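You operate a simulated robot arm through the tools that you are given. There is no shell and no other tool. Be economical: measure what you need, move in short steps, check, and stop when the job is done.

You run a simulated robot arm. Do the job below in one go: nothing can be reset, and whatever is moved stays where it is left.

## Task
Try the magnets on the blue and yellow dot sleeves, then cap them.
Fine: Stainless lets the magnet go: push each magnet up to its sleeve and let go; blue cap on the blue dot sleeve, yellow cap on the yellow; press them home; the third sleeve and its magnet stay. Drop and damage nothing, leave nothing switched on.

Only the result counts: the job must be done as asked and must still hold three seconds after the hand-in. Knocking over, shifting, dropping, spilling or breaking anything else fails it. Lids that push on must go on centred and level and be pressed home; caps that screw on are set level and turned clockwise until they are tight.

## Robot
A 6-joint arm with a two-finger parallel gripper, fixed in place. Base frame: the origin is at the foot of the arm, x ahead of it, y to its left, z up; the work surface is at about z = 0. Readings come in mm, degrees, newtons and seconds.
With the tool pointing down near the work surface it reaches from about 180 to 460 mm from the base axis. Its first joint turns from -70.0 to 70.0 degrees. Payload 1.9 kg.
Tool frame: the origin (TCP) lies between the finger pads and is the grasp point; the fingertips stand 23 mm ahead of it; z points along the fingers, y is the line along which they close. Largest opening 94 mm; finger width 38, thickness 10; the body of the gripper, 54 by 96 mm, starts 39 mm behind the TCP.
Orientation is that of the tool frame in the base frame, as a unit quaternion [w, x, y, z]. With the fingers straight down and closing along the base's y, the tool's x points along the base's -x, its y along +y and its z along -z.

## Interface
- The arm moves only by the tool nudge_tool. Its argument "commands" is a list that holds one entry, the list of rows, each a list of 7 numbers: the turn, a rotation vector about the tool's x, y, z in degrees, then the shift along the tool's x, y, z in mm, then the opening, from 0 (shut) to 1 (fully open). In form: [[[wx, wy, wz, tx, ty, tz, grip], ...]]. A call has 1 to 8 rows; each row is the pose to reach, as a shift and turn from the pose commanded when the call began, along the tool's axes at that moment. Each row takes 0.2 s and may step no farther than 50 mm and 8.6 degrees from the row before; otherwise, or with a gripper value out of range, the whole call is refused. A pose out of reach is approached as far as the arm can. The call stops where the force on the tool passes 40 N (or 10 N more than at its start, if that is more) or the arm is blocked; 0.2 s more then pass. Each finger travels about 108 mm/s and halts on what it meets, pressing with about 26 N; the grip force reading is that of the motor and also rises with nothing between the fingers. The clock runs only during rows and for 0.2 s after the last one: add rows that repeat a pose to give the fingers time. The reply holds the time, the measured pose of the TCP, the force on the tool along the base axes, the opening and the grip force, in the units named above and with some noise, with the torque about the TCP (base axes, N m) and any sound that the robot's microphone picked up, and new pictures: "show" is both (left out), scene, wrist or none.
- Cameras (640 x 400 px; columns grow to the right, rows downward): "scene" is fixed at [40.2, 297.4, 446.8]; the picture's right is [-0.89, -0.45, 0.00], its down [-0.16, 0.31, -0.94] and it looks along [0.42, -0.84, -0.35] (base axes); focal length 255 px, centre (320, 200). "wrist" rides on the gripper at [86, 16, -75] in the tool frame; the picture's right is [-0.18, 0.98, 0.00], its down [-0.58, -0.11, -0.81] and it looks along [-0.79, -0.15, 0.59] (tool axes); focal length 243 px, centre (320, 200). There is no depth. A picture from a camera that has moved, and an enlarged one, comes with that camera's place and axes in the base frame and with its lens.
- close_up(camera, box): a new picture of the part [left, top, right, bottom] of that camera's present view, enlarged. No time passes.
- job_done(): hands the job in; it is judged then, once.

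Go step by step. Nothing tells you positions but the pictures and the camera data: compare them with the known pose of the tool, close in by small moves and look again before you grip or let go. The budget is 120 turns and 200 pictures, counting those below and the enlarged ones. Unless the task says otherwise, let go and move clear before handing in, and close with one line.

The tools are called after "Request:" as a command line: name --argument value ..., lists and objects as JSON in quotes. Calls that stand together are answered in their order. nudge_tool: Moves the arm, as the interface text tells. Its arguments: {"type":"object","properties":{"commands":{"type":"array","items":{"type":"array","items":{"type":"array","items":{"type":"number"}}}},"show":{"type":"string","enum":["both","scene","wrist","none"]}},"required":["commands"]} The other tools are called the same way: close_up (camera, box) takes an enlarged picture of a part of a camera's view; job_done () hands the job in.

At the start:

```text
time: 0.0
eef_pos: [322.9, 45.0, 346.3]
tool_rot: [0.0, 0.0, 1.0, 0.001]
wrist_force: [0.2, -0.1, 0.3]
ft_torque: [0.02, 0.0, -0.01]
gripper_width: 94.2
finger_force: 0.0
```

scene: 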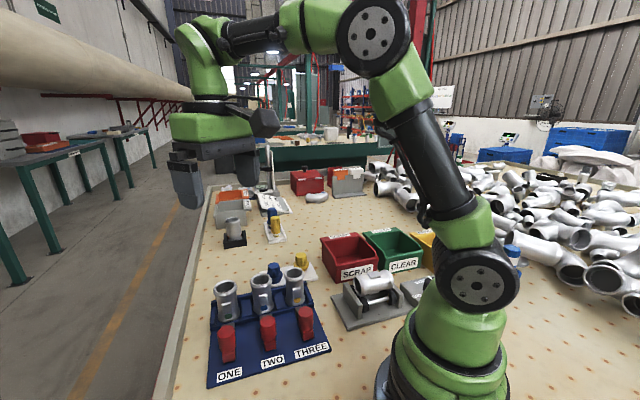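
wrist: 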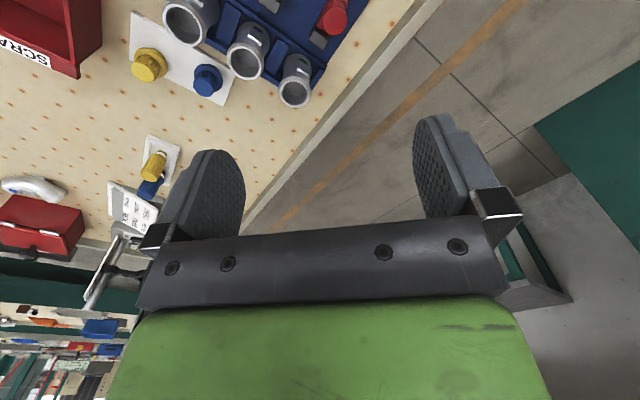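

I see a blue tray with three sleeves and three red magnets, and blue and yellow caps on a white plate behind it. I'll look closer first.

Request:
close_up --camera "scene" --box '[200, 240, 340, 390]'

Request:
close_up --camera "wrist" --box '[100, 0, 380, 200]'

Request:
close_up --camera "scene" --box '[200, 170, 340, 260]'

```text
2.67 times, centred on (270, 315) of scene
camera zoom: at [40.2, 297.4, 446.8], right [-0.89, -0.45, 0.0], down [-0.16, 0.31, -0.94], along [0.42, -0.84, -0.35], focal length 681 px, centre (453, -107)
```

zoom: 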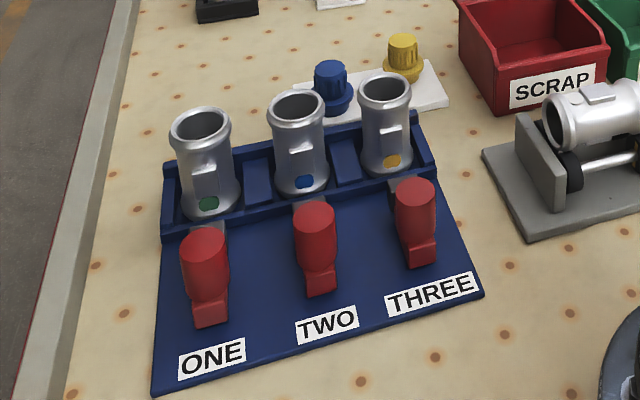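

```text
2.00 times, centred on (240, 100) of wrist
camera zoom: at [236.4, 61.5, 421.3], right [0.18, 0.98, 0.0], down [0.58, -0.11, 0.81], along [0.79, -0.15, -0.59], focal length 485 px, centre (480, 400)
```

zoom: 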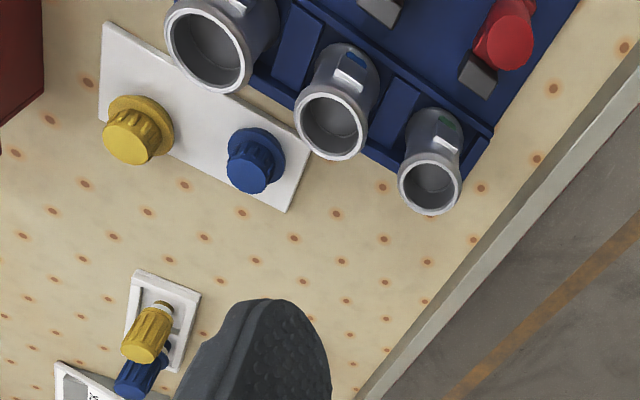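

```text
4.44 times, centred on (270, 215) of scene
camera zoom: at [40.2, 297.4, 446.8], right [-0.89, -0.45, 0.0], down [-0.16, 0.31, -0.94], along [0.42, -0.84, -0.35], focal length 1135 px, centre (542, 133)
```

zoom: 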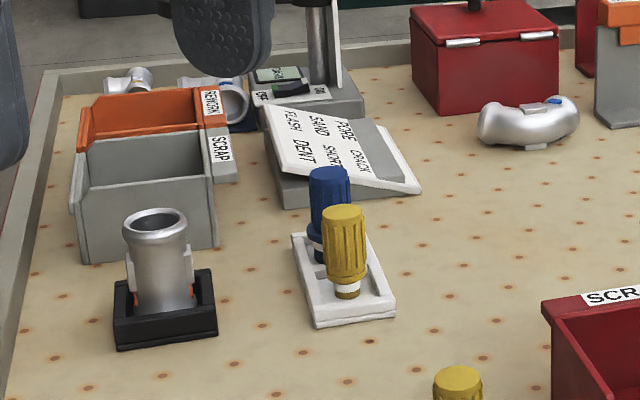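

The tray sits at about 45° to the base, with ONE green, TWO blue at about (367,-64) and THREE yellow at about (313,-121), tops at z≈80. I'll yaw the tool to match the tray and look at the magnets.

Request:
nudge_tool --commands '[[[0, 0, 7.5, 15.5, 2.5, 11, 1], [0, 0, 15, 31, 5, 22, 1], [0, 0, 22.5, 46.5, 7.5, 33, 1], [0, 0, 30, 62, 10, 44, 1], [0, 0, 37.5, 77.5, 12.5, 55, 1], [0, 0, 45, 93, 15, 66, 1], [0, 0, 45, 93, 15, 66, 1]]]'

```text
time: 1.6
eef_pos: [229.6, 59.0, 281.2]
tool_rot: [0.0, 0.384, 0.923, 0.001]
wrist_force: [0.3, 0.3, 0.5]
ft_torque: [-0.03, -0.01, 0.0]
gripper_width: 94.0
finger_force: 0.0
camera wrist: at [179.9, 133.1, 355.7], right [0.83, 0.56, 0.0], down [0.33, -0.49, 0.81], along [0.46, -0.66, -0.59], focal length 243 px, centre (320, 200)
```

scene: 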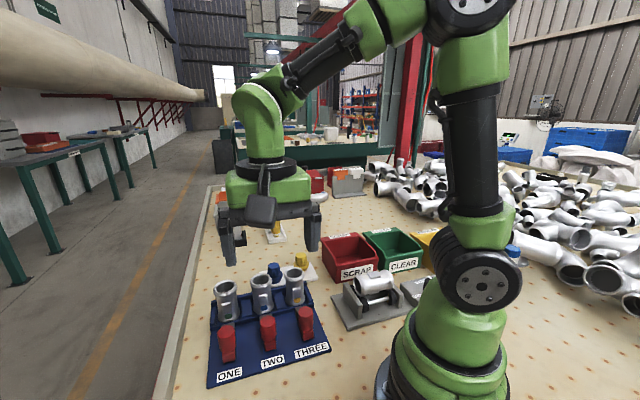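
wrist: 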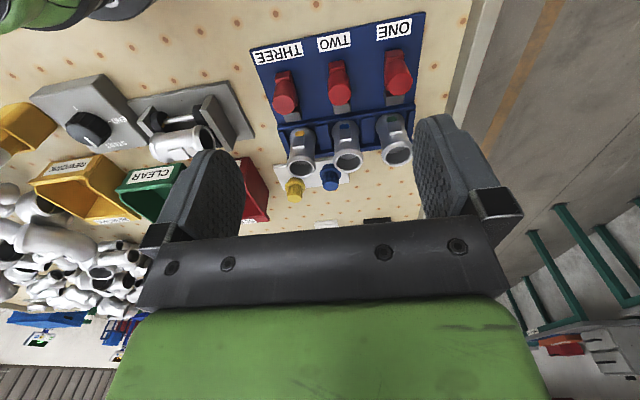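

Request:
close_up --camera "wrist" --box '[240, 0, 440, 130]'

Request:
close_up --camera "wrist" --box '[260, 100, 420, 210]'

Request:
close_up --camera "scene" --box '[240, 245, 340, 375]'

```text
3.08 times, centred on (340, 65) of wrist
camera zoom: at [179.9, 133.1, 355.7], right [0.83, 0.56, 0.0], down [0.33, -0.49, 0.81], along [0.46, -0.66, -0.59], focal length 746 px, centre (258, 615)
```

zoom: 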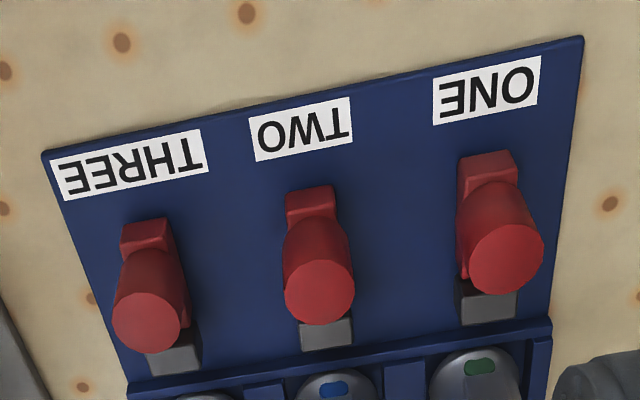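

```text
3.64 times, centred on (340, 155) of wrist
camera zoom: at [179.9, 133.1, 355.7], right [0.83, 0.56, 0.0], down [0.33, -0.49, 0.81], along [0.46, -0.66, -0.59], focal length 882 px, centre (247, 364)
```

zoom: 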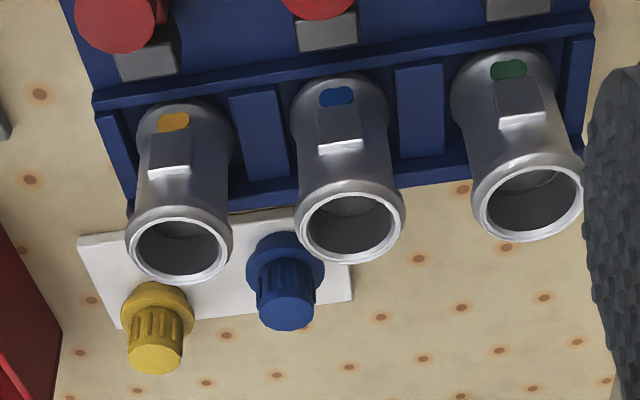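

```text
3.08 times, centred on (290, 310) of scene
camera zoom: at [40.2, 297.4, 446.8], right [-0.89, -0.45, 0.0], down [-0.16, 0.31, -0.94], along [0.42, -0.84, -0.35], focal length 786 px, centre (412, -138)
```

zoom: 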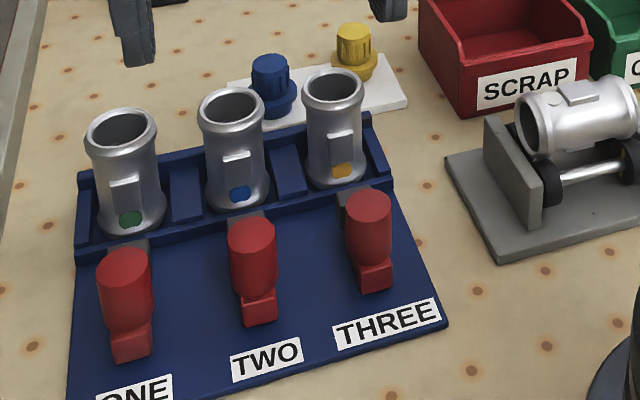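

The magnets have upright red knobs (about 29 mm wide, TWO at about (298,3), THREE at about (245,-49)) with grey heads facing the sleeves. I'll move above knob TWO with the fingers partly closed.

Request:
nudge_tool --commands '[[[0, 0, 0, -20, 2, 36, 0.7], [0, 0, 0, -40, 4, 72, 0.7], [0, 0, 0, -60, 6, 108, 0.65], [0, 0, 0, -75, 8, 140, 0.65], [0, 0, 0, -87.8, 9.6, 171, 0.65], [0, 0, 0, -87.8, 9.6, 171, 0.65]]]'

```text
time: 3.0
eef_pos: [300.5, 6.4, 107.6]
tool_rot: [0.001, 0.383, 0.924, 0.001]
wrist_force: [0.2, -0.6, 0.5]
ft_torque: [0.01, 0.04, 0.02]
gripper_width: 61.2
finger_force: 0.0
camera wrist: at [250.1, 79.4, 183.8], right [0.82, 0.57, 0.0], down [0.33, -0.49, 0.81], along [0.46, -0.66, -0.59], focal length 243 px, centre (320, 200)
```

scene: 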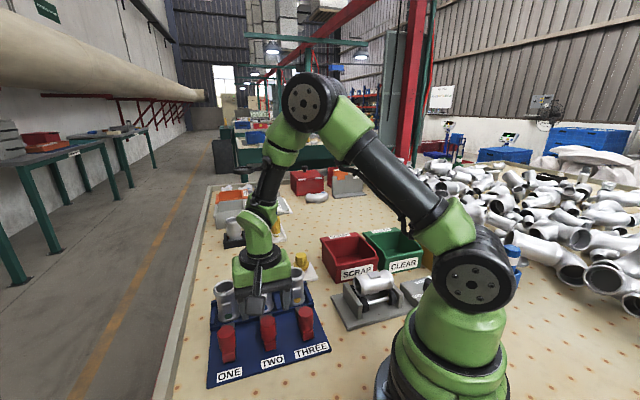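
wrist: 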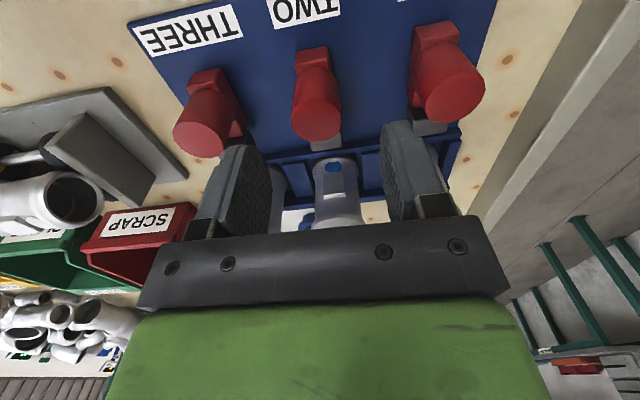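

Nearly above the knob; a small correction then descend partway and check.

Request:
nudge_tool --commands '[[[0, 0, 0, 0.4, -3.8, 20, 0.65], [0, 0, 0, 0.4, -3.8, 40, 0.65], [0, 0, 0, 0.4, -3.8, 40, 0.65]]]'

Request:
close_up --camera "wrist" --box '[180, 0, 500, 240]'

```text
time: 3.8
eef_pos: [297.8, 3.3, 67.7]
tool_rot: [0.0, 0.382, 0.924, 0.001]
wrist_force: [0.7, 0.7, 0.3]
ft_torque: [-0.01, 0.0, 0.04]
gripper_width: 61.2
finger_force: 0.0
camera wrist: at [247.6, 75.9, 143.5], right [0.83, 0.56, 0.0], down [0.33, -0.49, 0.81], along [0.46, -0.66, -0.59], focal length 243 px, centre (320, 200)
```

scene: 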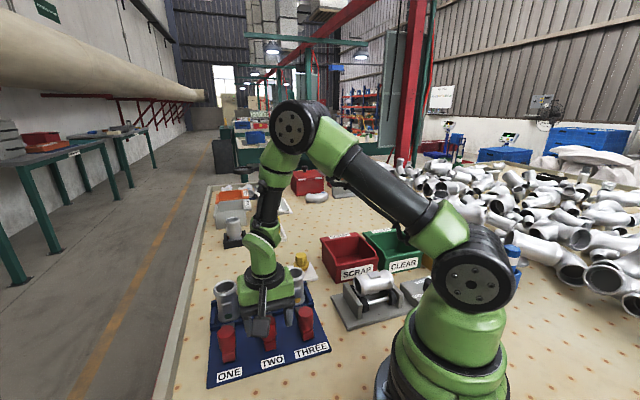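
wrist: 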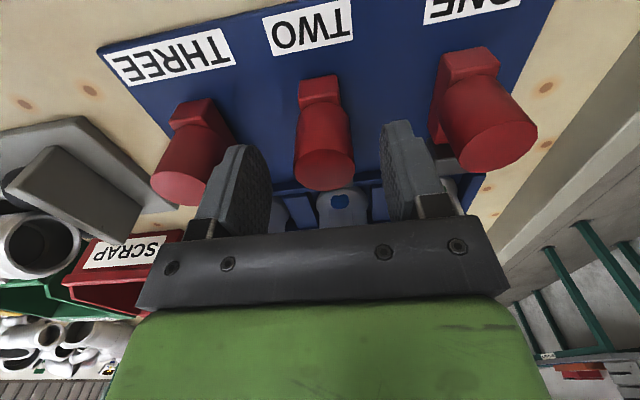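

```text
1.67 times, centred on (340, 120) of wrist
camera zoom: at [247.6, 75.9, 143.5], right [0.83, 0.56, 0.0], down [0.33, -0.49, 0.81], along [0.46, -0.66, -0.59], focal length 404 px, centre (287, 333)
```

zoom: 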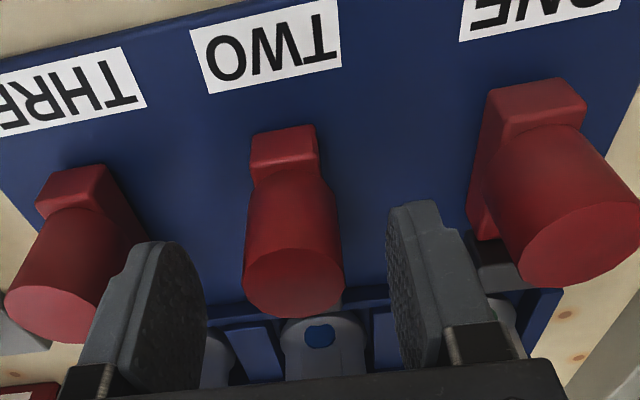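

Knob is centred between the fingers. Descend to z≈47 and close on it.

Request:
nudge_tool --commands '[[[0, 0, 0, 0, 0, 20, 0.65], [0, 0, 0, 0, 0, 20, 0.4], [0, 0, 0, 0, 0, 20, 0.2], [0, 0, 0, 0, 0, 20, 0.2], [0, 0, 0, 0, 0, 20, 0.2]]]' --show "wrist"

```text
time: 5.0
eef_pos: [299.4, 2.5, 49.4]
tool_rot: [0.001, 0.382, 0.924, 0.002]
wrist_force: [23.2, 23.0, 1.2]
ft_torque: [-0.48, -0.16, -0.08]
gripper_width: 33.1
finger_force: 16.1
camera wrist: at [248.6, 75.4, 123.7], right [0.82, 0.57, 0.01], down [0.33, -0.49, 0.81], along [0.46, -0.66, -0.59], focal length 243 px, centre (320, 200)
```

wrist: 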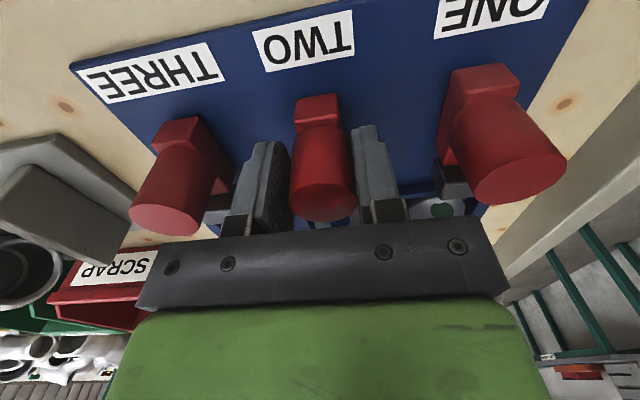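

The knob is laterally constrained and only the right finger touches it. I'll open, shift +y by 2.5 mm and close again.

Request:
nudge_tool --commands '[[[0, 0, 0, 0, 0, 0, 0.5], [0, 0, 0, 0, 2.5, 0, 0.5], [0, 0, 0, 0, 2.5, 0, 0.3], [0, 0, 0, 0, 2.5, 0, 0.2], [0, 0, 0, 0, 2.5, 0, 0.2], [0, 0, 0, 0, 2.5, 0, 0.2]]]' --show "wrist"

```text
time: 6.4
eef_pos: [300.9, 4.9, 48.8]
tool_rot: [0.0, 0.382, 0.924, 0.001]
wrist_force: [20.0, 20.8, -10.9]
ft_torque: [-0.5, 0.61, -0.04]
gripper_width: 29.4
finger_force: 44.9
camera wrist: at [249.2, 77.4, 124.2], right [0.82, 0.57, 0.0], down [0.33, -0.49, 0.81], along [0.46, -0.66, -0.59], focal length 243 px, centre (320, 200)
```

wrist: 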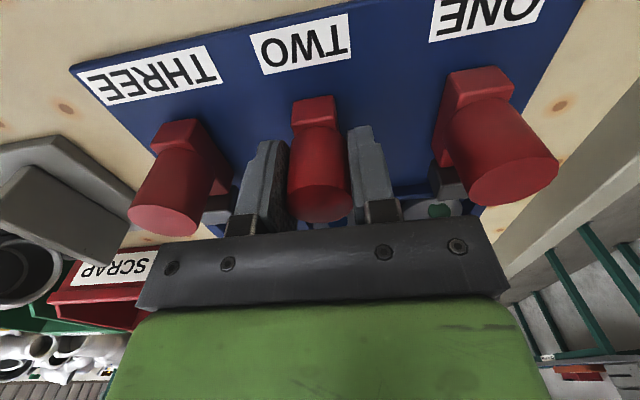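

Gripped (29 mm). I'll relieve the side load and advance a little toward the sleeve.

Request:
nudge_tool --commands '[[[0, 0, 0, 0, 1.5, 0, 0.2], [0, 0, 0, -3, 1.5, 0, 0.2], [0, 0, 0, -6, 1.5, 0, 0.2]]]' --show "wrist"

```text
time: 7.2
eef_pos: [302.9, 0.3, 49.6]
tool_rot: [-0.001, 0.384, 0.923, 0.001]
wrist_force: [4.0, 4.9, 11.8]
ft_torque: [-0.41, 0.51, 0.19]
gripper_width: 29.2
finger_force: 45.1
camera wrist: at [253.2, 74.0, 124.4], right [0.83, 0.56, 0.0], down [0.33, -0.49, 0.81], along [0.45, -0.66, -0.59], focal length 243 px, centre (320, 200)
```

wrist: 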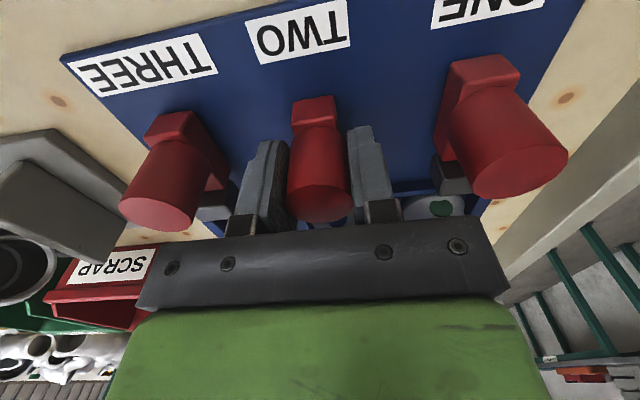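

It slides along its track. Advancing further in small steps.

Request:
nudge_tool --commands '[[[0, 0, 0, -3, 0, 0, 0.2], [0, 0, 0, -6, 0, 0, 0.2], [0, 0, 0, -8, 0, 0, 0.2]]]' --show "both"

Request:
close_up --camera "scene" --box '[200, 260, 340, 380]'

```text
time: 8.0
eef_pos: [308.8, -5.4, 48.9]
tool_rot: [-0.002, 0.384, 0.923, 0.0]
wrist_force: [-12.2, -10.8, 19.1]
ft_torque: [0.15, -0.82, -0.01]
gripper_width: 29.3
finger_force: 44.6
camera wrist: at [259.1, 68.3, 124.4], right [0.83, 0.56, 0.0], down [0.34, -0.49, 0.8], along [0.45, -0.66, -0.59], focal length 243 px, centre (320, 200)
```

scene: 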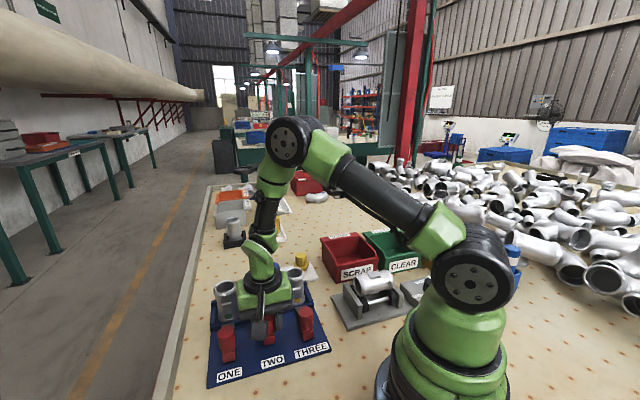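
wrist: 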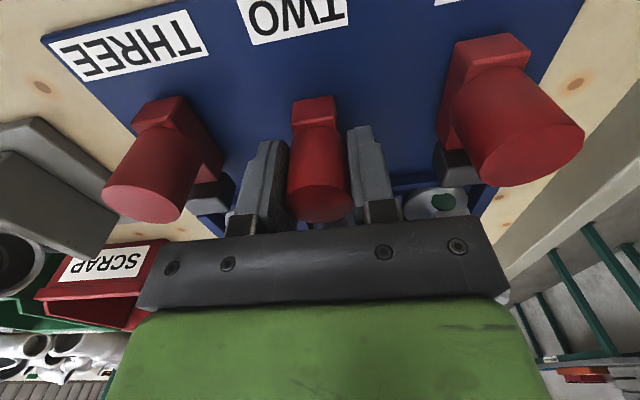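

```text
3.33 times, centred on (270, 320) of scene
camera zoom: at [40.2, 297.4, 446.8], right [-0.89, -0.45, 0.0], down [-0.16, 0.31, -0.94], along [0.42, -0.84, -0.35], focal length 851 px, centre (487, -200)
```

zoom: 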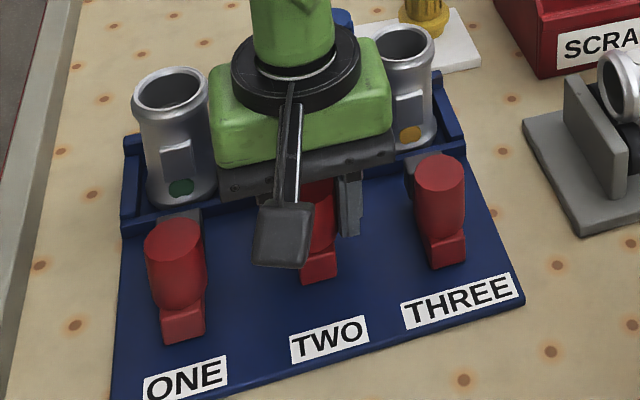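

Sliding OK with some side load; I'll trim it and continue.

Request:
nudge_tool --commands '[[[0, 0, 0, -1, -1, -0.7, 0.2], [0, 0, 0, -3, -1, -0.7, 0.2], [0, 0, 0, -5, -1, -0.7, 0.2]]]' --show "wrist"

```text
time: 8.8
eef_pos: [312.7, -9.1, 50.3]
tool_rot: [0.0, 0.382, 0.924, 0.001]
wrist_force: [15.3, 16.7, -31.7]
ft_torque: [-0.61, 0.59, -0.03]
gripper_width: 29.3
finger_force: 44.7
camera wrist: at [262.4, 64.3, 124.9], right [0.82, 0.57, 0.0], down [0.33, -0.49, 0.81], along [0.46, -0.66, -0.59], focal length 243 px, centre (320, 200)
```

wrist: 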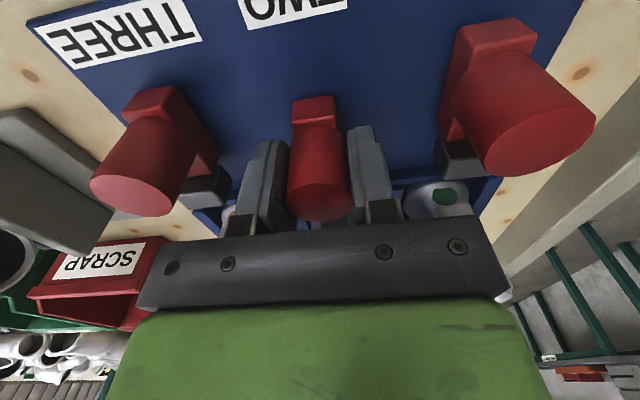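

Track is stiff in z and y; trim and go on.

Request:
nudge_tool --commands '[[[0, 0, 0, 0, 0.5, 0.5, 0.2], [0, 0, 0, -2, 0.5, 0.5, 0.2], [0, 0, 0, -4, 0.5, 0.5, 0.2]]]' --show "wrist"

```text
time: 9.6
eef_pos: [315.3, -10.8, 50.3]
tool_rot: [0.001, 0.383, 0.924, 0.001]
wrist_force: [13.4, 14.8, -20.0]
ft_torque: [-0.68, 0.25, -0.03]
gripper_width: 29.3
finger_force: 45.1
camera wrist: at [265.0, 61.9, 125.0], right [0.82, 0.57, 0.0], down [0.33, -0.49, 0.81], along [0.46, -0.66, -0.59], focal length 243 px, centre (320, 200)
```

wrist: 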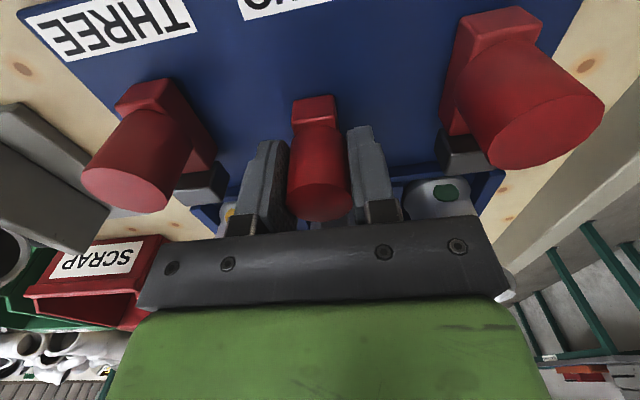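

Request:
nudge_tool --commands '[[[0, 0, 0, -1, 0.5, 0.3, 0.2], [0, 0, 0, -3, 0.5, 0.3, 0.2], [0, 0, 0, -4, 0.5, 0.3, 0.2]]]' --show "both"

Request:
close_up --camera "scene" --box '[200, 260, 340, 380]'

```text
time: 10.4
eef_pos: [318.3, -14.5, 49.4]
tool_rot: [-0.001, 0.383, 0.924, 0.001]
wrist_force: [-8.2, -6.8, 26.4]
ft_torque: [-0.82, 0.16, 0.26]
gripper_width: 29.5
finger_force: 45.1
camera wrist: at [268.5, 58.8, 125.0], right [0.83, 0.56, 0.0], down [0.33, -0.49, 0.81], along [0.45, -0.67, -0.59], focal length 243 px, centre (320, 200)
```

scene: 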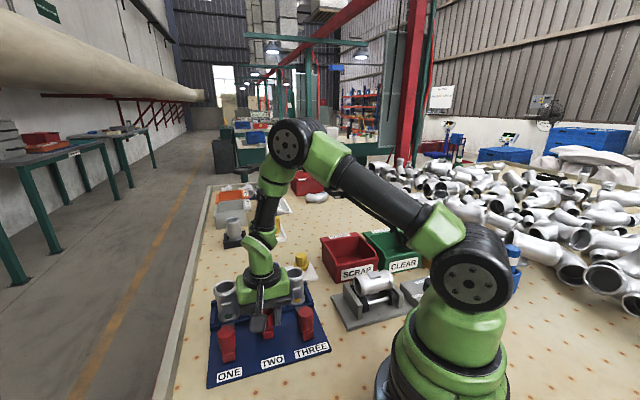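
wrist: 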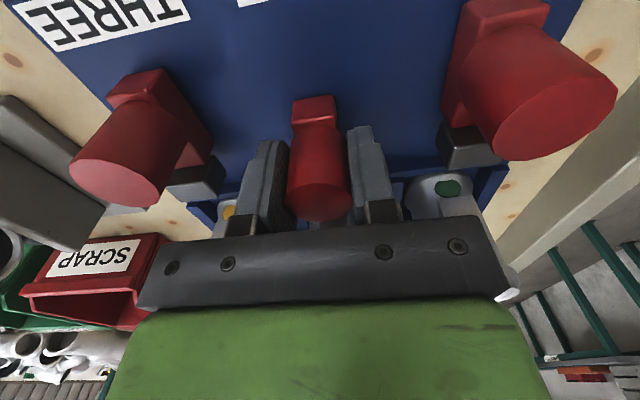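

```text
3.33 times, centred on (270, 320) of scene
camera zoom: at [40.2, 297.4, 446.8], right [-0.89, -0.45, 0.0], down [-0.15, 0.31, -0.94], along [0.42, -0.84, -0.35], focal length 851 px, centre (487, -200)
```

zoom: 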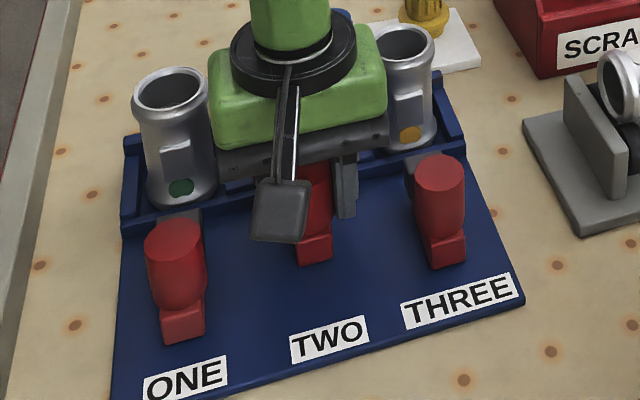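

About 27 mm travelled, contact is expected around 30–35 mm. Going finer.

Request:
nudge_tool --commands '[[[0, 0, 0, -1, -0.3, -0.3, 0.2], [0, 0, 0, -2, -0.3, -0.3, 0.2], [0, 0, 0, -3, -0.3, -0.3, 0.2]]]' --show "none"

```text
time: 11.2
eef_pos: [320.0, -15.3, 49.1]
tool_rot: [0.0, 0.383, 0.924, 0.001]
wrist_force: [-8.5, -6.3, 26.8]
ft_torque: [-0.44, 0.48, -0.16]
gripper_width: 29.3
finger_force: 45.3
```

Request:
nudge_tool --commands '[[[0, 0, 0, 0, -0.2, -0.3, 0.2], [0, 0, 0, -1, -0.2, -0.3, 0.2], [0, 0, 0, -2, -0.2, -0.3, 0.2]]]' --show "wrist"

```text
time: 12.0
eef_pos: [321.9, -16.7, 49.0]
tool_rot: [-0.001, 0.381, 0.924, 0.001]
wrist_force: [-4.1, -0.1, 17.4]
ft_torque: [-0.23, 0.75, -0.03]
gripper_width: 29.5
finger_force: 44.9
camera wrist: at [271.6, 55.4, 124.8], right [0.82, 0.57, 0.0], down [0.33, -0.49, 0.81], along [0.46, -0.66, -0.59], focal length 243 px, centre (320, 200)
```

wrist: 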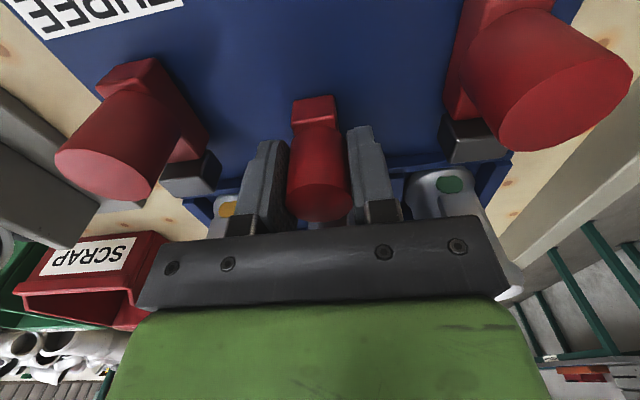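

Request:
nudge_tool --commands '[[[0, 0, 0, -1, -0.1, -0.2, 0.2], [0, 0, 0, -2, -0.1, -0.2, 0.2], [0, 0, 0, -2, -0.1, -0.2, 0.2]]]' --show "none"

```text
time: 12.8
eef_pos: [321.6, -18.4, 49.3]
tool_rot: [-0.001, 0.382, 0.924, 0.001]
wrist_force: [5.8, 24.7, -12.3]
ft_torque: [-0.87, 0.04, 0.09]
gripper_width: 29.4
finger_force: 45.3
```

Resistance of about 13 N along the track suggests contact is starting. One more small step to confirm.

Request:
nudge_tool --commands '[[[0, 0, 0, 0, 0.5, 0.1, 0.2], [0, 0, 0, -1, 0.5, 0.1, 0.2], [0, 0, 0, -1, 0.5, 0.1, 0.2]]]' --show "none"

```text
time: 13.6
eef_pos: [322.6, -19.0, 48.9]
tool_rot: [-0.002, 0.384, 0.923, 0.001]
wrist_force: [-21.2, 17.3, 16.8]
ft_torque: [0.56, -0.31, -0.01]
gripper_width: 29.4
finger_force: 45.3
```

Contact confirmed (27 N along the track, side load near zero). Ease a bit, let go, and rise.

Request:
nudge_tool --commands '[[[0, 0, 0, 0.5, 0, 0, 0.2], [0, 0, 0, 0.5, 0, 0, 0.35], [0, 0, 0, 0.5, 0, 0, 0.55], [0, 0, 0, 0.5, 0, 0, 0.55], [0, 0, 0, 0.5, 0, 0, 0.55]]]' --show "wrist"

```text
time: 14.8
eef_pos: [324.2, -18.5, 49.0]
tool_rot: [-0.001, 0.382, 0.924, 0.001]
wrist_force: [0.0, -0.5, 0.1]
ft_torque: [0.0, 0.0, -0.02]
gripper_width: 51.7
finger_force: 0.0
camera wrist: at [273.4, 54.1, 124.3], right [0.82, 0.57, 0.0], down [0.33, -0.49, 0.81], along [0.46, -0.66, -0.59], focal length 243 px, centre (320, 200)
```

wrist: 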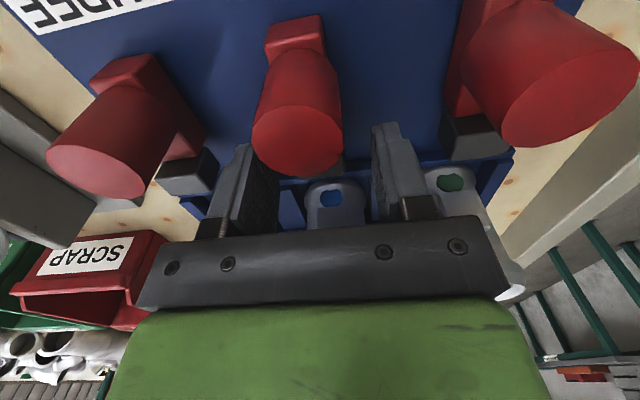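

On release the magnet slid back to its start, as it should. Now rise and go over knob THREE.

Request:
nudge_tool --commands '[[[0, 0, 0, 0, 0, -30, 0.6], [0, 0, 0, 0, 0, -60, 0.65], [0, 0, 0, 15, -35, -60, 0.65], [0, 0, 0, 34, -76, -60, 0.65], [0, 0, 0, 34, -76, -40, 0.65], [0, 0, 0, 34, -76, -20, 0.65], [0, 0, 0, 34, -76, -20, 0.65]]]' --show "both"

Request:
close_up --camera "scene" --box '[200, 260, 340, 380]'

Request:
close_up --camera "wrist" --box '[180, 0, 500, 240]'

```text
time: 16.4
eef_pos: [246.0, -48.5, 69.4]
tool_rot: [-0.001, 0.383, 0.924, 0.001]
wrist_force: [0.7, -0.2, -0.4]
ft_torque: [-0.01, 0.01, 0.01]
gripper_width: 61.2
finger_force: 0.0
camera wrist: at [196.0, 24.7, 144.7], right [0.83, 0.56, 0.0], down [0.33, -0.49, 0.81], along [0.46, -0.66, -0.59], focal length 243 px, centre (320, 200)
```

scene: 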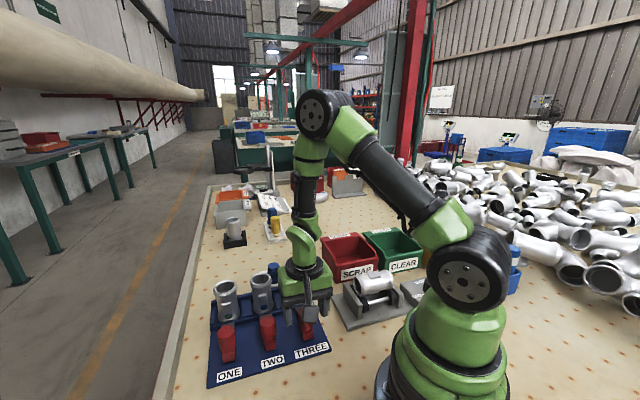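
wrist: 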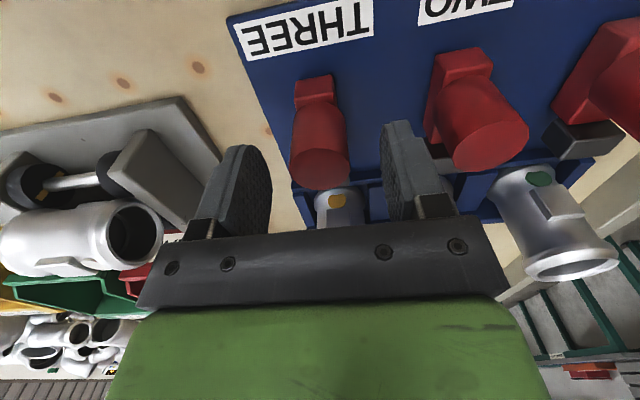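

```text
3.33 times, centred on (270, 320) of scene
camera zoom: at [40.2, 297.4, 446.8], right [-0.89, -0.45, 0.0], down [-0.16, 0.31, -0.94], along [0.42, -0.84, -0.35], focal length 851 px, centre (487, -200)
```

zoom: 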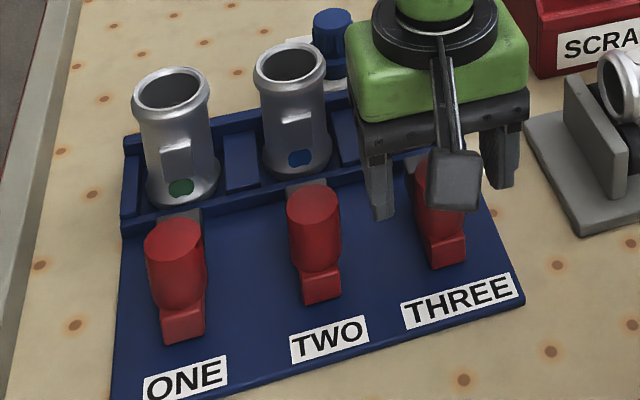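

```text
1.67 times, centred on (340, 120) of wrist
camera zoom: at [196.0, 24.7, 144.7], right [0.83, 0.56, 0.0], down [0.33, -0.49, 0.81], along [0.46, -0.66, -0.59], focal length 404 px, centre (287, 333)
```

zoom: 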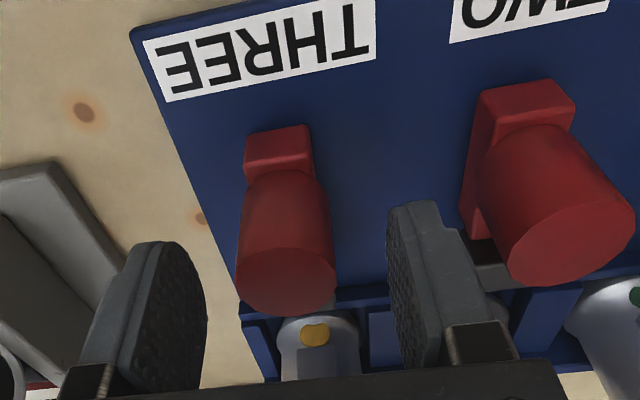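

Knob THREE is nearly centred; shift +1.2 mm, descend and grip.

Request:
nudge_tool --commands '[[[0, 0, 0, 0, 1.2, 10, 0.65], [0, 0, 0, 0, 1.2, 20, 0.6], [0, 0, 0, 0, 1.2, 20, 0.4], [0, 0, 0, 0, 1.2, 20, 0.2], [0, 0, 0, 0, 1.2, 20, 0.2], [0, 0, 0, 0, 1.2, 20, 0.2]]]' --show "wrist"

```text
time: 17.9
eef_pos: [245.8, -48.4, 47.7]
tool_rot: [-0.001, 0.383, 0.924, 0.0]
wrist_force: [-0.6, -6.4, 0.7]
ft_torque: [0.75, -0.08, 0.13]
gripper_width: 29.3
finger_force: 44.7
stopped in row 6: the force on the tool passed its limit at 41 N (the readings are from after the stop); the commanded pose is now the measured one
camera wrist: at [196.2, 25.3, 124.7], right [0.83, 0.56, 0.0], down [0.34, -0.49, 0.8], along [0.45, -0.67, -0.59], focal length 243 px, centre (320, 200)
```

wrist: 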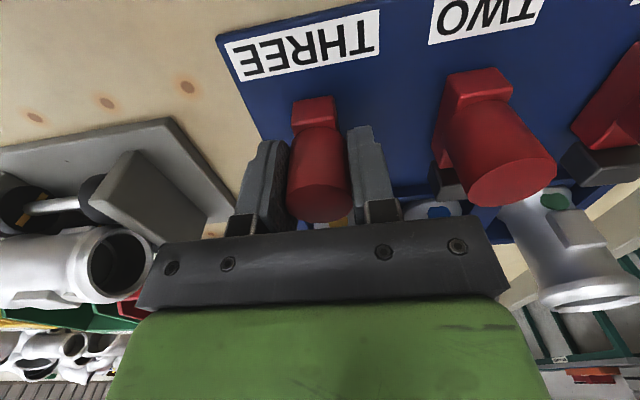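

Gripped with low load. Advance.

Request:
nudge_tool --commands '[[[0, 0, 0, -3, 0, 0, 0.2], [0, 0, 0, -6, 0, 0, 0.2], [0, 0, 0, -8, 0, 0, 0.2]]]' --show "none"

```text
time: 18.7
eef_pos: [251.6, -53.7, 48.9]
tool_rot: [-0.003, 0.384, 0.923, 0.0]
wrist_force: [-17.2, -16.4, 8.7]
ft_torque: [-0.19, -1.22, -0.01]
gripper_width: 29.4
finger_force: 45.1
```

Request:
nudge_tool --commands '[[[0, 0, 0, -2, -0.6, -0.2, 0.2], [0, 0, 0, -5, -0.7, -0.2, 0.2], [0, 0, 0, -8, -0.8, -0.2, 0.2]]]' --show "none"

```text
time: 19.5
eef_pos: [257.4, -59.4, 48.6]
tool_rot: [-0.002, 0.383, 0.924, 0.0]
wrist_force: [1.6, 2.7, 8.9]
ft_torque: [0.36, 1.35, -0.05]
gripper_width: 29.4
finger_force: 44.9
```

Request:
nudge_tool --commands '[[[0, 0, 0, -2, -0.1, -0.2, 0.2], [0, 0, 0, -5, -0.2, -0.2, 0.2], [0, 0, 0, -8, -0.3, -0.2, 0.2]]]' --show "none"

```text
time: 20.5
eef_pos: [263.6, -65.8, 49.4]
tool_rot: [0.0, 0.382, 0.924, 0.001]
wrist_force: [3.4, 3.7, -1.4]
ft_torque: [-0.39, 0.62, -0.08]
gripper_width: 29.3
finger_force: 44.9
stopped in row 3: the force on the tool passed its limit at 41 N (the readings are from after the stop); the commanded pose is now the measured one
```

Another ~8 mm expected. Continue in smaller steps.

Request:
nudge_tool --commands '[[[0, 0, 0, -1.5, 0, 0, 0.2], [0, 0, 0, -3, 0, 0, 0.2], [0, 0, 0, -4, 0, 0, 0.2]]]' --show "none"

```text
time: 21.3
eef_pos: [266.4, -68.7, 49.3]
tool_rot: [0.0, 0.382, 0.924, 0.001]
wrist_force: [7.4, 9.4, -8.8]
ft_torque: [-0.18, 0.85, 0.02]
gripper_width: 29.3
finger_force: 45.2
```

Request:
nudge_tool --commands '[[[0, 0, 0, -1, 0.2, 0.1, 0.2], [0, 0, 0, -2, 0.2, 0.1, 0.2], [0, 0, 0, -3, 0.2, 0.1, 0.2]]]' --show "wrist"

```text
time: 22.1
eef_pos: [269.1, -69.8, 49.0]
tool_rot: [0.001, 0.382, 0.924, 0.002]
wrist_force: [-4.8, -2.1, 19.4]
ft_torque: [-0.28, 0.7, 0.18]
gripper_width: 29.3
finger_force: 44.8
camera wrist: at [218.5, 2.4, 124.6], right [0.82, 0.57, 0.0], down [0.33, -0.49, 0.81], along [0.46, -0.66, -0.59], focal length 243 px, centre (320, 200)
```

wrist: 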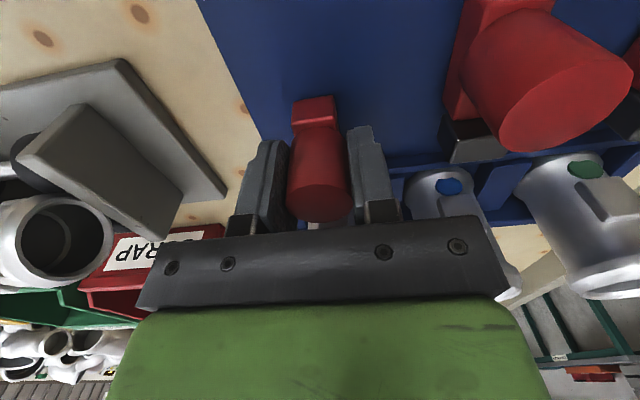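

Request:
nudge_tool --commands '[[[0, 0, 0, -1, 0, -0.2, 0.2], [0, 0, 0, -2, 0, -0.2, 0.2], [0, 0, 0, -2, 0, -0.2, 0.2]]]' --show "none"

```text
time: 22.9
eef_pos: [269.5, -71.8, 49.2]
tool_rot: [-0.002, 0.383, 0.924, 0.0]
wrist_force: [-16.9, 1.1, 29.3]
ft_torque: [-0.41, 0.5, 0.04]
gripper_width: 29.5
finger_force: 45.3
```

Request:
nudge_tool --commands '[[[0, 0, 0, 0, -0.2, -0.4, 0.2], [0, 0, 0, -1, -0.2, -0.4, 0.2], [0, 0, 0, -1, -0.2, -0.4, 0.2]]]' --show "none"

```text
time: 23.7
eef_pos: [269.9, -71.5, 49.2]
tool_rot: [-0.001, 0.382, 0.924, 0.001]
wrist_force: [-12.5, 29.9, 9.7]
ft_torque: [-0.44, 0.43, 0.04]
gripper_width: 29.5
finger_force: 45.5
```

Track force is now 30 N against the sleeve, so contact is made. Let go and rise.

Request:
nudge_tool --commands '[[[0, 0, 0, 0.5, -0.3, 0, 0.2], [0, 0, 0, 0.5, -0.3, 0, 0.35], [0, 0, 0, 0.5, -0.3, 0, 0.55], [0, 0, 0, 0.5, -0.3, 0, 0.6], [0, 0, 0, 0.5, -0.3, -30, 0.6], [0, 0, 0, 0.5, -0.3, -70, 0.65], [0, 0, 0, 0.5, -0.3, -110, 0.65]]]' --show "both"

Request:
close_up --camera "scene" --box '[200, 240, 340, 380]'

```text
time: 25.3
eef_pos: [268.7, -71.1, 161.1]
tool_rot: [-0.001, 0.382, 0.924, 0.001]
wrist_force: [-0.6, -0.9, 0.0]
ft_torque: [0.01, 0.0, -0.02]
gripper_width: 60.9
finger_force: 0.0
camera wrist: at [218.9, 1.9, 236.5], right [0.82, 0.57, 0.0], down [0.33, -0.49, 0.81], along [0.46, -0.66, -0.59], focal length 243 px, centre (320, 200)
```

scene: 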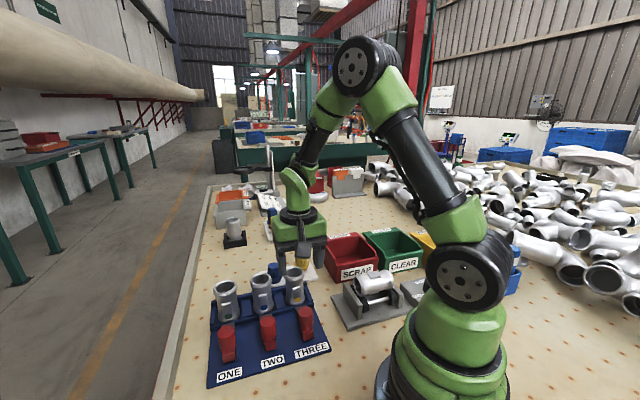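
wrist: 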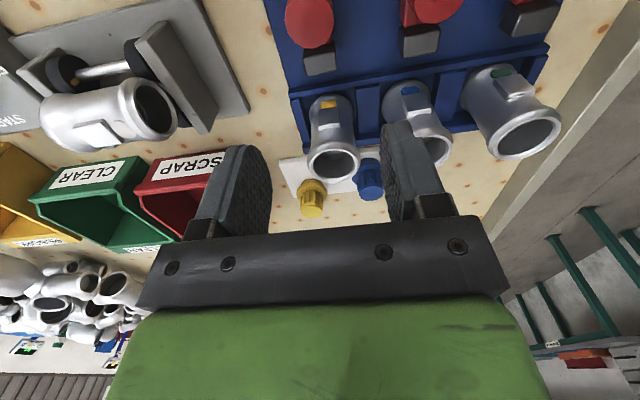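

```text
2.86 times, centred on (270, 310) of scene
camera zoom: at [40.2, 297.4, 446.8], right [-0.89, -0.45, 0.0], down [-0.16, 0.31, -0.94], along [0.42, -0.84, -0.35], focal length 730 px, centre (463, -114)
```

zoom: 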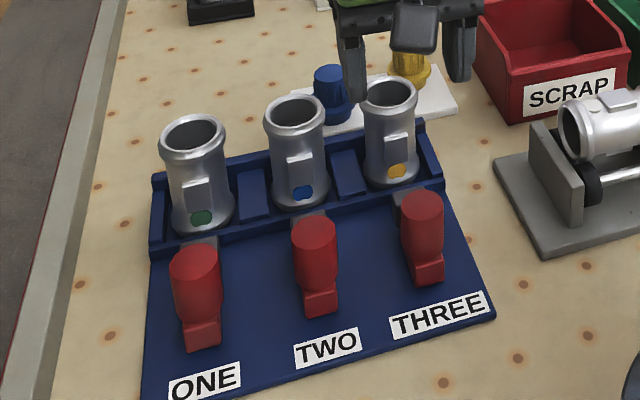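

Both magnets let go and returned. Now measure the caps and sleeve openings from this view.

Request:
close_up --camera "wrist" --box '[270, 80, 470, 230]'

Request:
close_up --camera "scene" --box '[250, 250, 320, 310]'

```text
2.67 times, centred on (370, 155) of wrist
camera zoom: at [218.9, 1.9, 236.5], right [0.82, 0.57, 0.0], down [0.33, -0.49, 0.81], along [0.46, -0.66, -0.59], focal length 647 px, centre (187, 320)
```

zoom: 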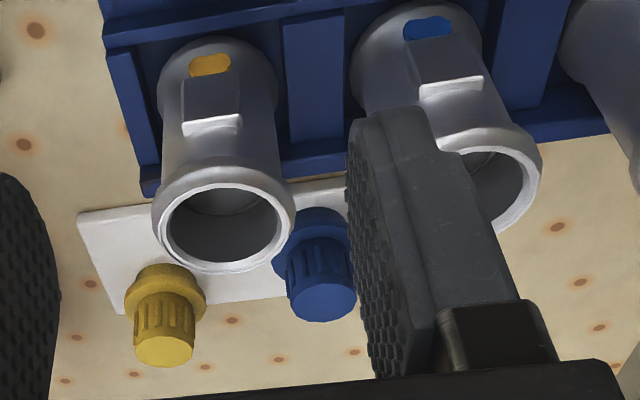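

```text
6.67 times, centred on (285, 280) of scene
camera zoom: at [40.2, 297.4, 446.8], right [-0.89, -0.45, 0.0], down [-0.16, 0.31, -0.94], along [0.42, -0.84, -0.35], focal length 1703 px, centre (553, -333)
```

zoom: 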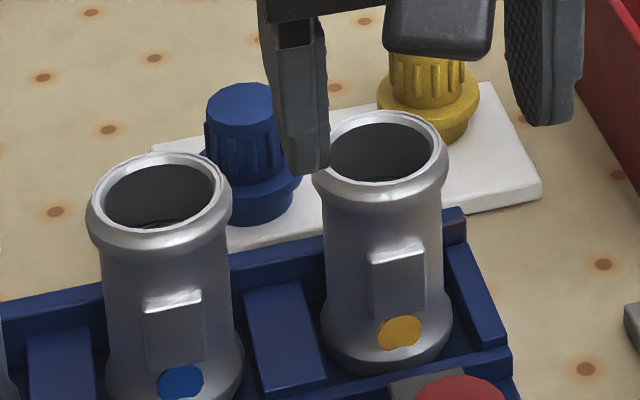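

Blue cap is at about (406,-161) and yellow at (369,-239), tops at z≈48. I'll go above the blue cap.

Request:
nudge_tool --commands '[[[0, 0, 0, -40, 8, 0, 0.65], [0, 0, 0, -80, 16, 0, 0.65], [0, 0, 0, -120, 24, 0, 0.65], [0, 0, 0, -160.7, 33.3, 0, 0.65], [0, 0, 0, -160.7, 33.3, 30, 0.65], [0, 0, 0, -160.7, 33.3, 61, 0.65], [0, 0, 0, -160.7, 33.3, 61, 0.65]]]' --show "both"

Request:
close_up --camera "wrist" --box '[180, 0, 500, 240]'

```text
time: 26.9
eef_pos: [408.5, -159.8, 99.4]
tool_rot: [0.0, 0.382, 0.924, 0.0]
wrist_force: [-1.0, 0.1, 0.4]
ft_torque: [-0.03, 0.0, 0.01]
gripper_width: 61.1
finger_force: 0.0
camera wrist: at [357.6, -87.2, 174.7], right [0.82, 0.57, 0.0], down [0.33, -0.49, 0.81], along [0.46, -0.66, -0.59], focal length 243 px, centre (320, 200)
```

scene: 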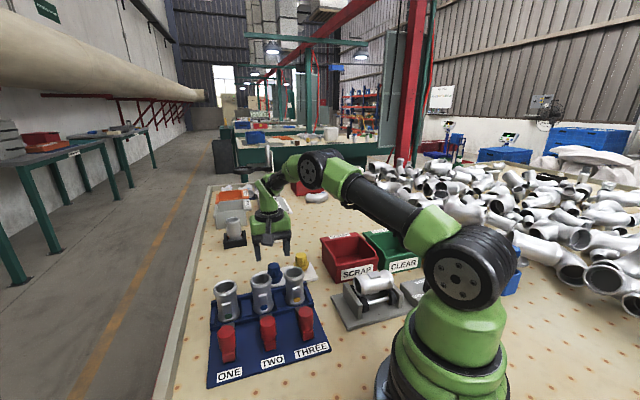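
wrist: 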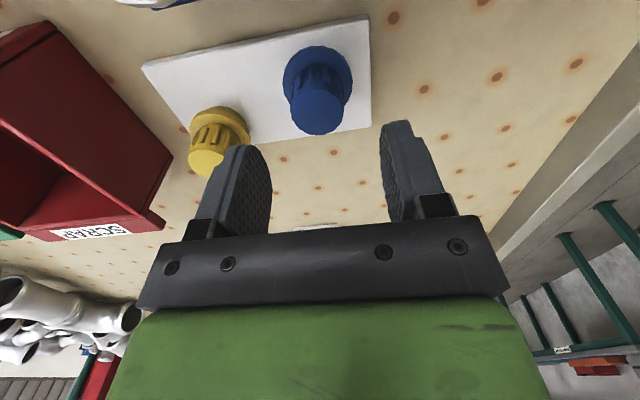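

```text
1.67 times, centred on (340, 120) of wrist
camera zoom: at [357.6, -87.2, 174.7], right [0.82, 0.57, 0.0], down [0.33, -0.49, 0.81], along [0.46, -0.66, -0.59], focal length 404 px, centre (287, 333)
```

zoom: 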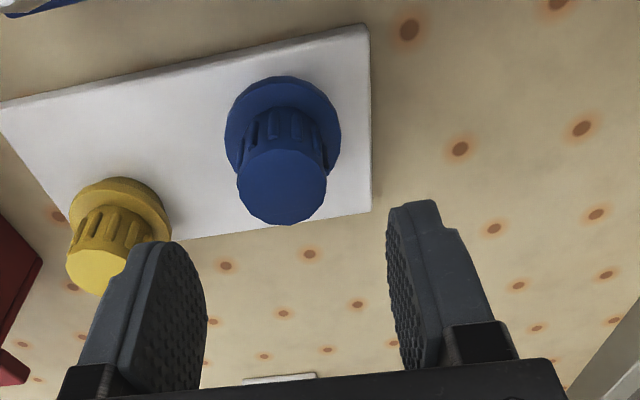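

Blue cap is slightly left and back of centre; correct and descend to z≈68.

Request:
nudge_tool --commands '[[[0, 0, 0, 2.5, -1.7, 16, 0.65], [0, 0, 0, 2.5, -1.7, 32, 0.65], [0, 0, 0, 2.5, -1.7, 32, 0.65]]]' --show "wrist"

Request:
close_up --camera "wrist" --box '[180, 0, 500, 240]'

Request:
close_up --camera "scene" --box '[240, 230, 330, 300]'

```text
time: 27.7
eef_pos: [402.5, -159.7, 66.7]
tool_rot: [0.0, 0.382, 0.924, 0.001]
wrist_force: [-0.2, -0.1, -0.3]
ft_torque: [0.0, 0.0, 0.01]
gripper_width: 61.2
finger_force: 0.1
camera wrist: at [353.6, -87.5, 142.3], right [0.82, 0.57, 0.0], down [0.33, -0.49, 0.81], along [0.46, -0.66, -0.59], focal length 243 px, centre (320, 200)
```

wrist: 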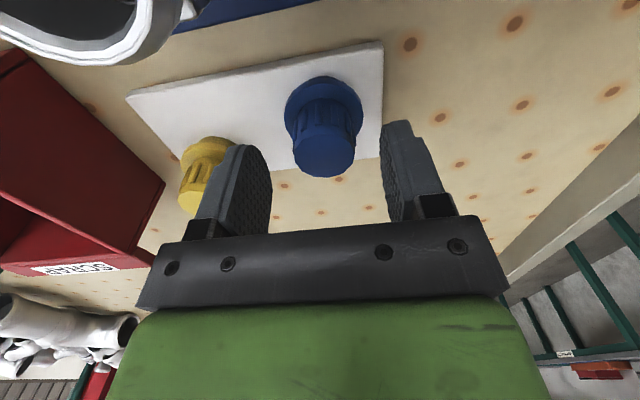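

```text
1.67 times, centred on (340, 120) of wrist
camera zoom: at [353.6, -87.5, 142.3], right [0.82, 0.57, 0.0], down [0.33, -0.49, 0.81], along [0.46, -0.66, -0.59], focal length 404 px, centre (287, 333)
```

zoom: 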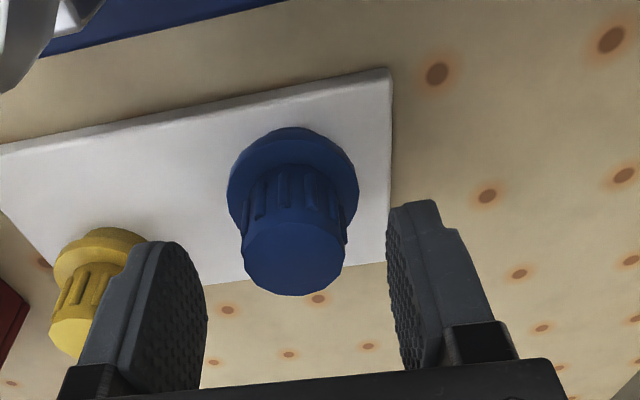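

```text
5.71 times, centred on (285, 265) of scene
camera zoom: at [40.2, 297.4, 446.8], right [-0.89, -0.45, 0.0], down [-0.16, 0.31, -0.94], along [0.42, -0.84, -0.35], focal length 1459 px, centre (520, -171)
```

zoom: 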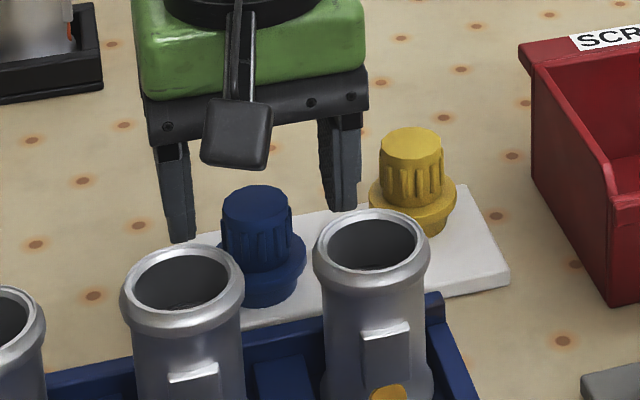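

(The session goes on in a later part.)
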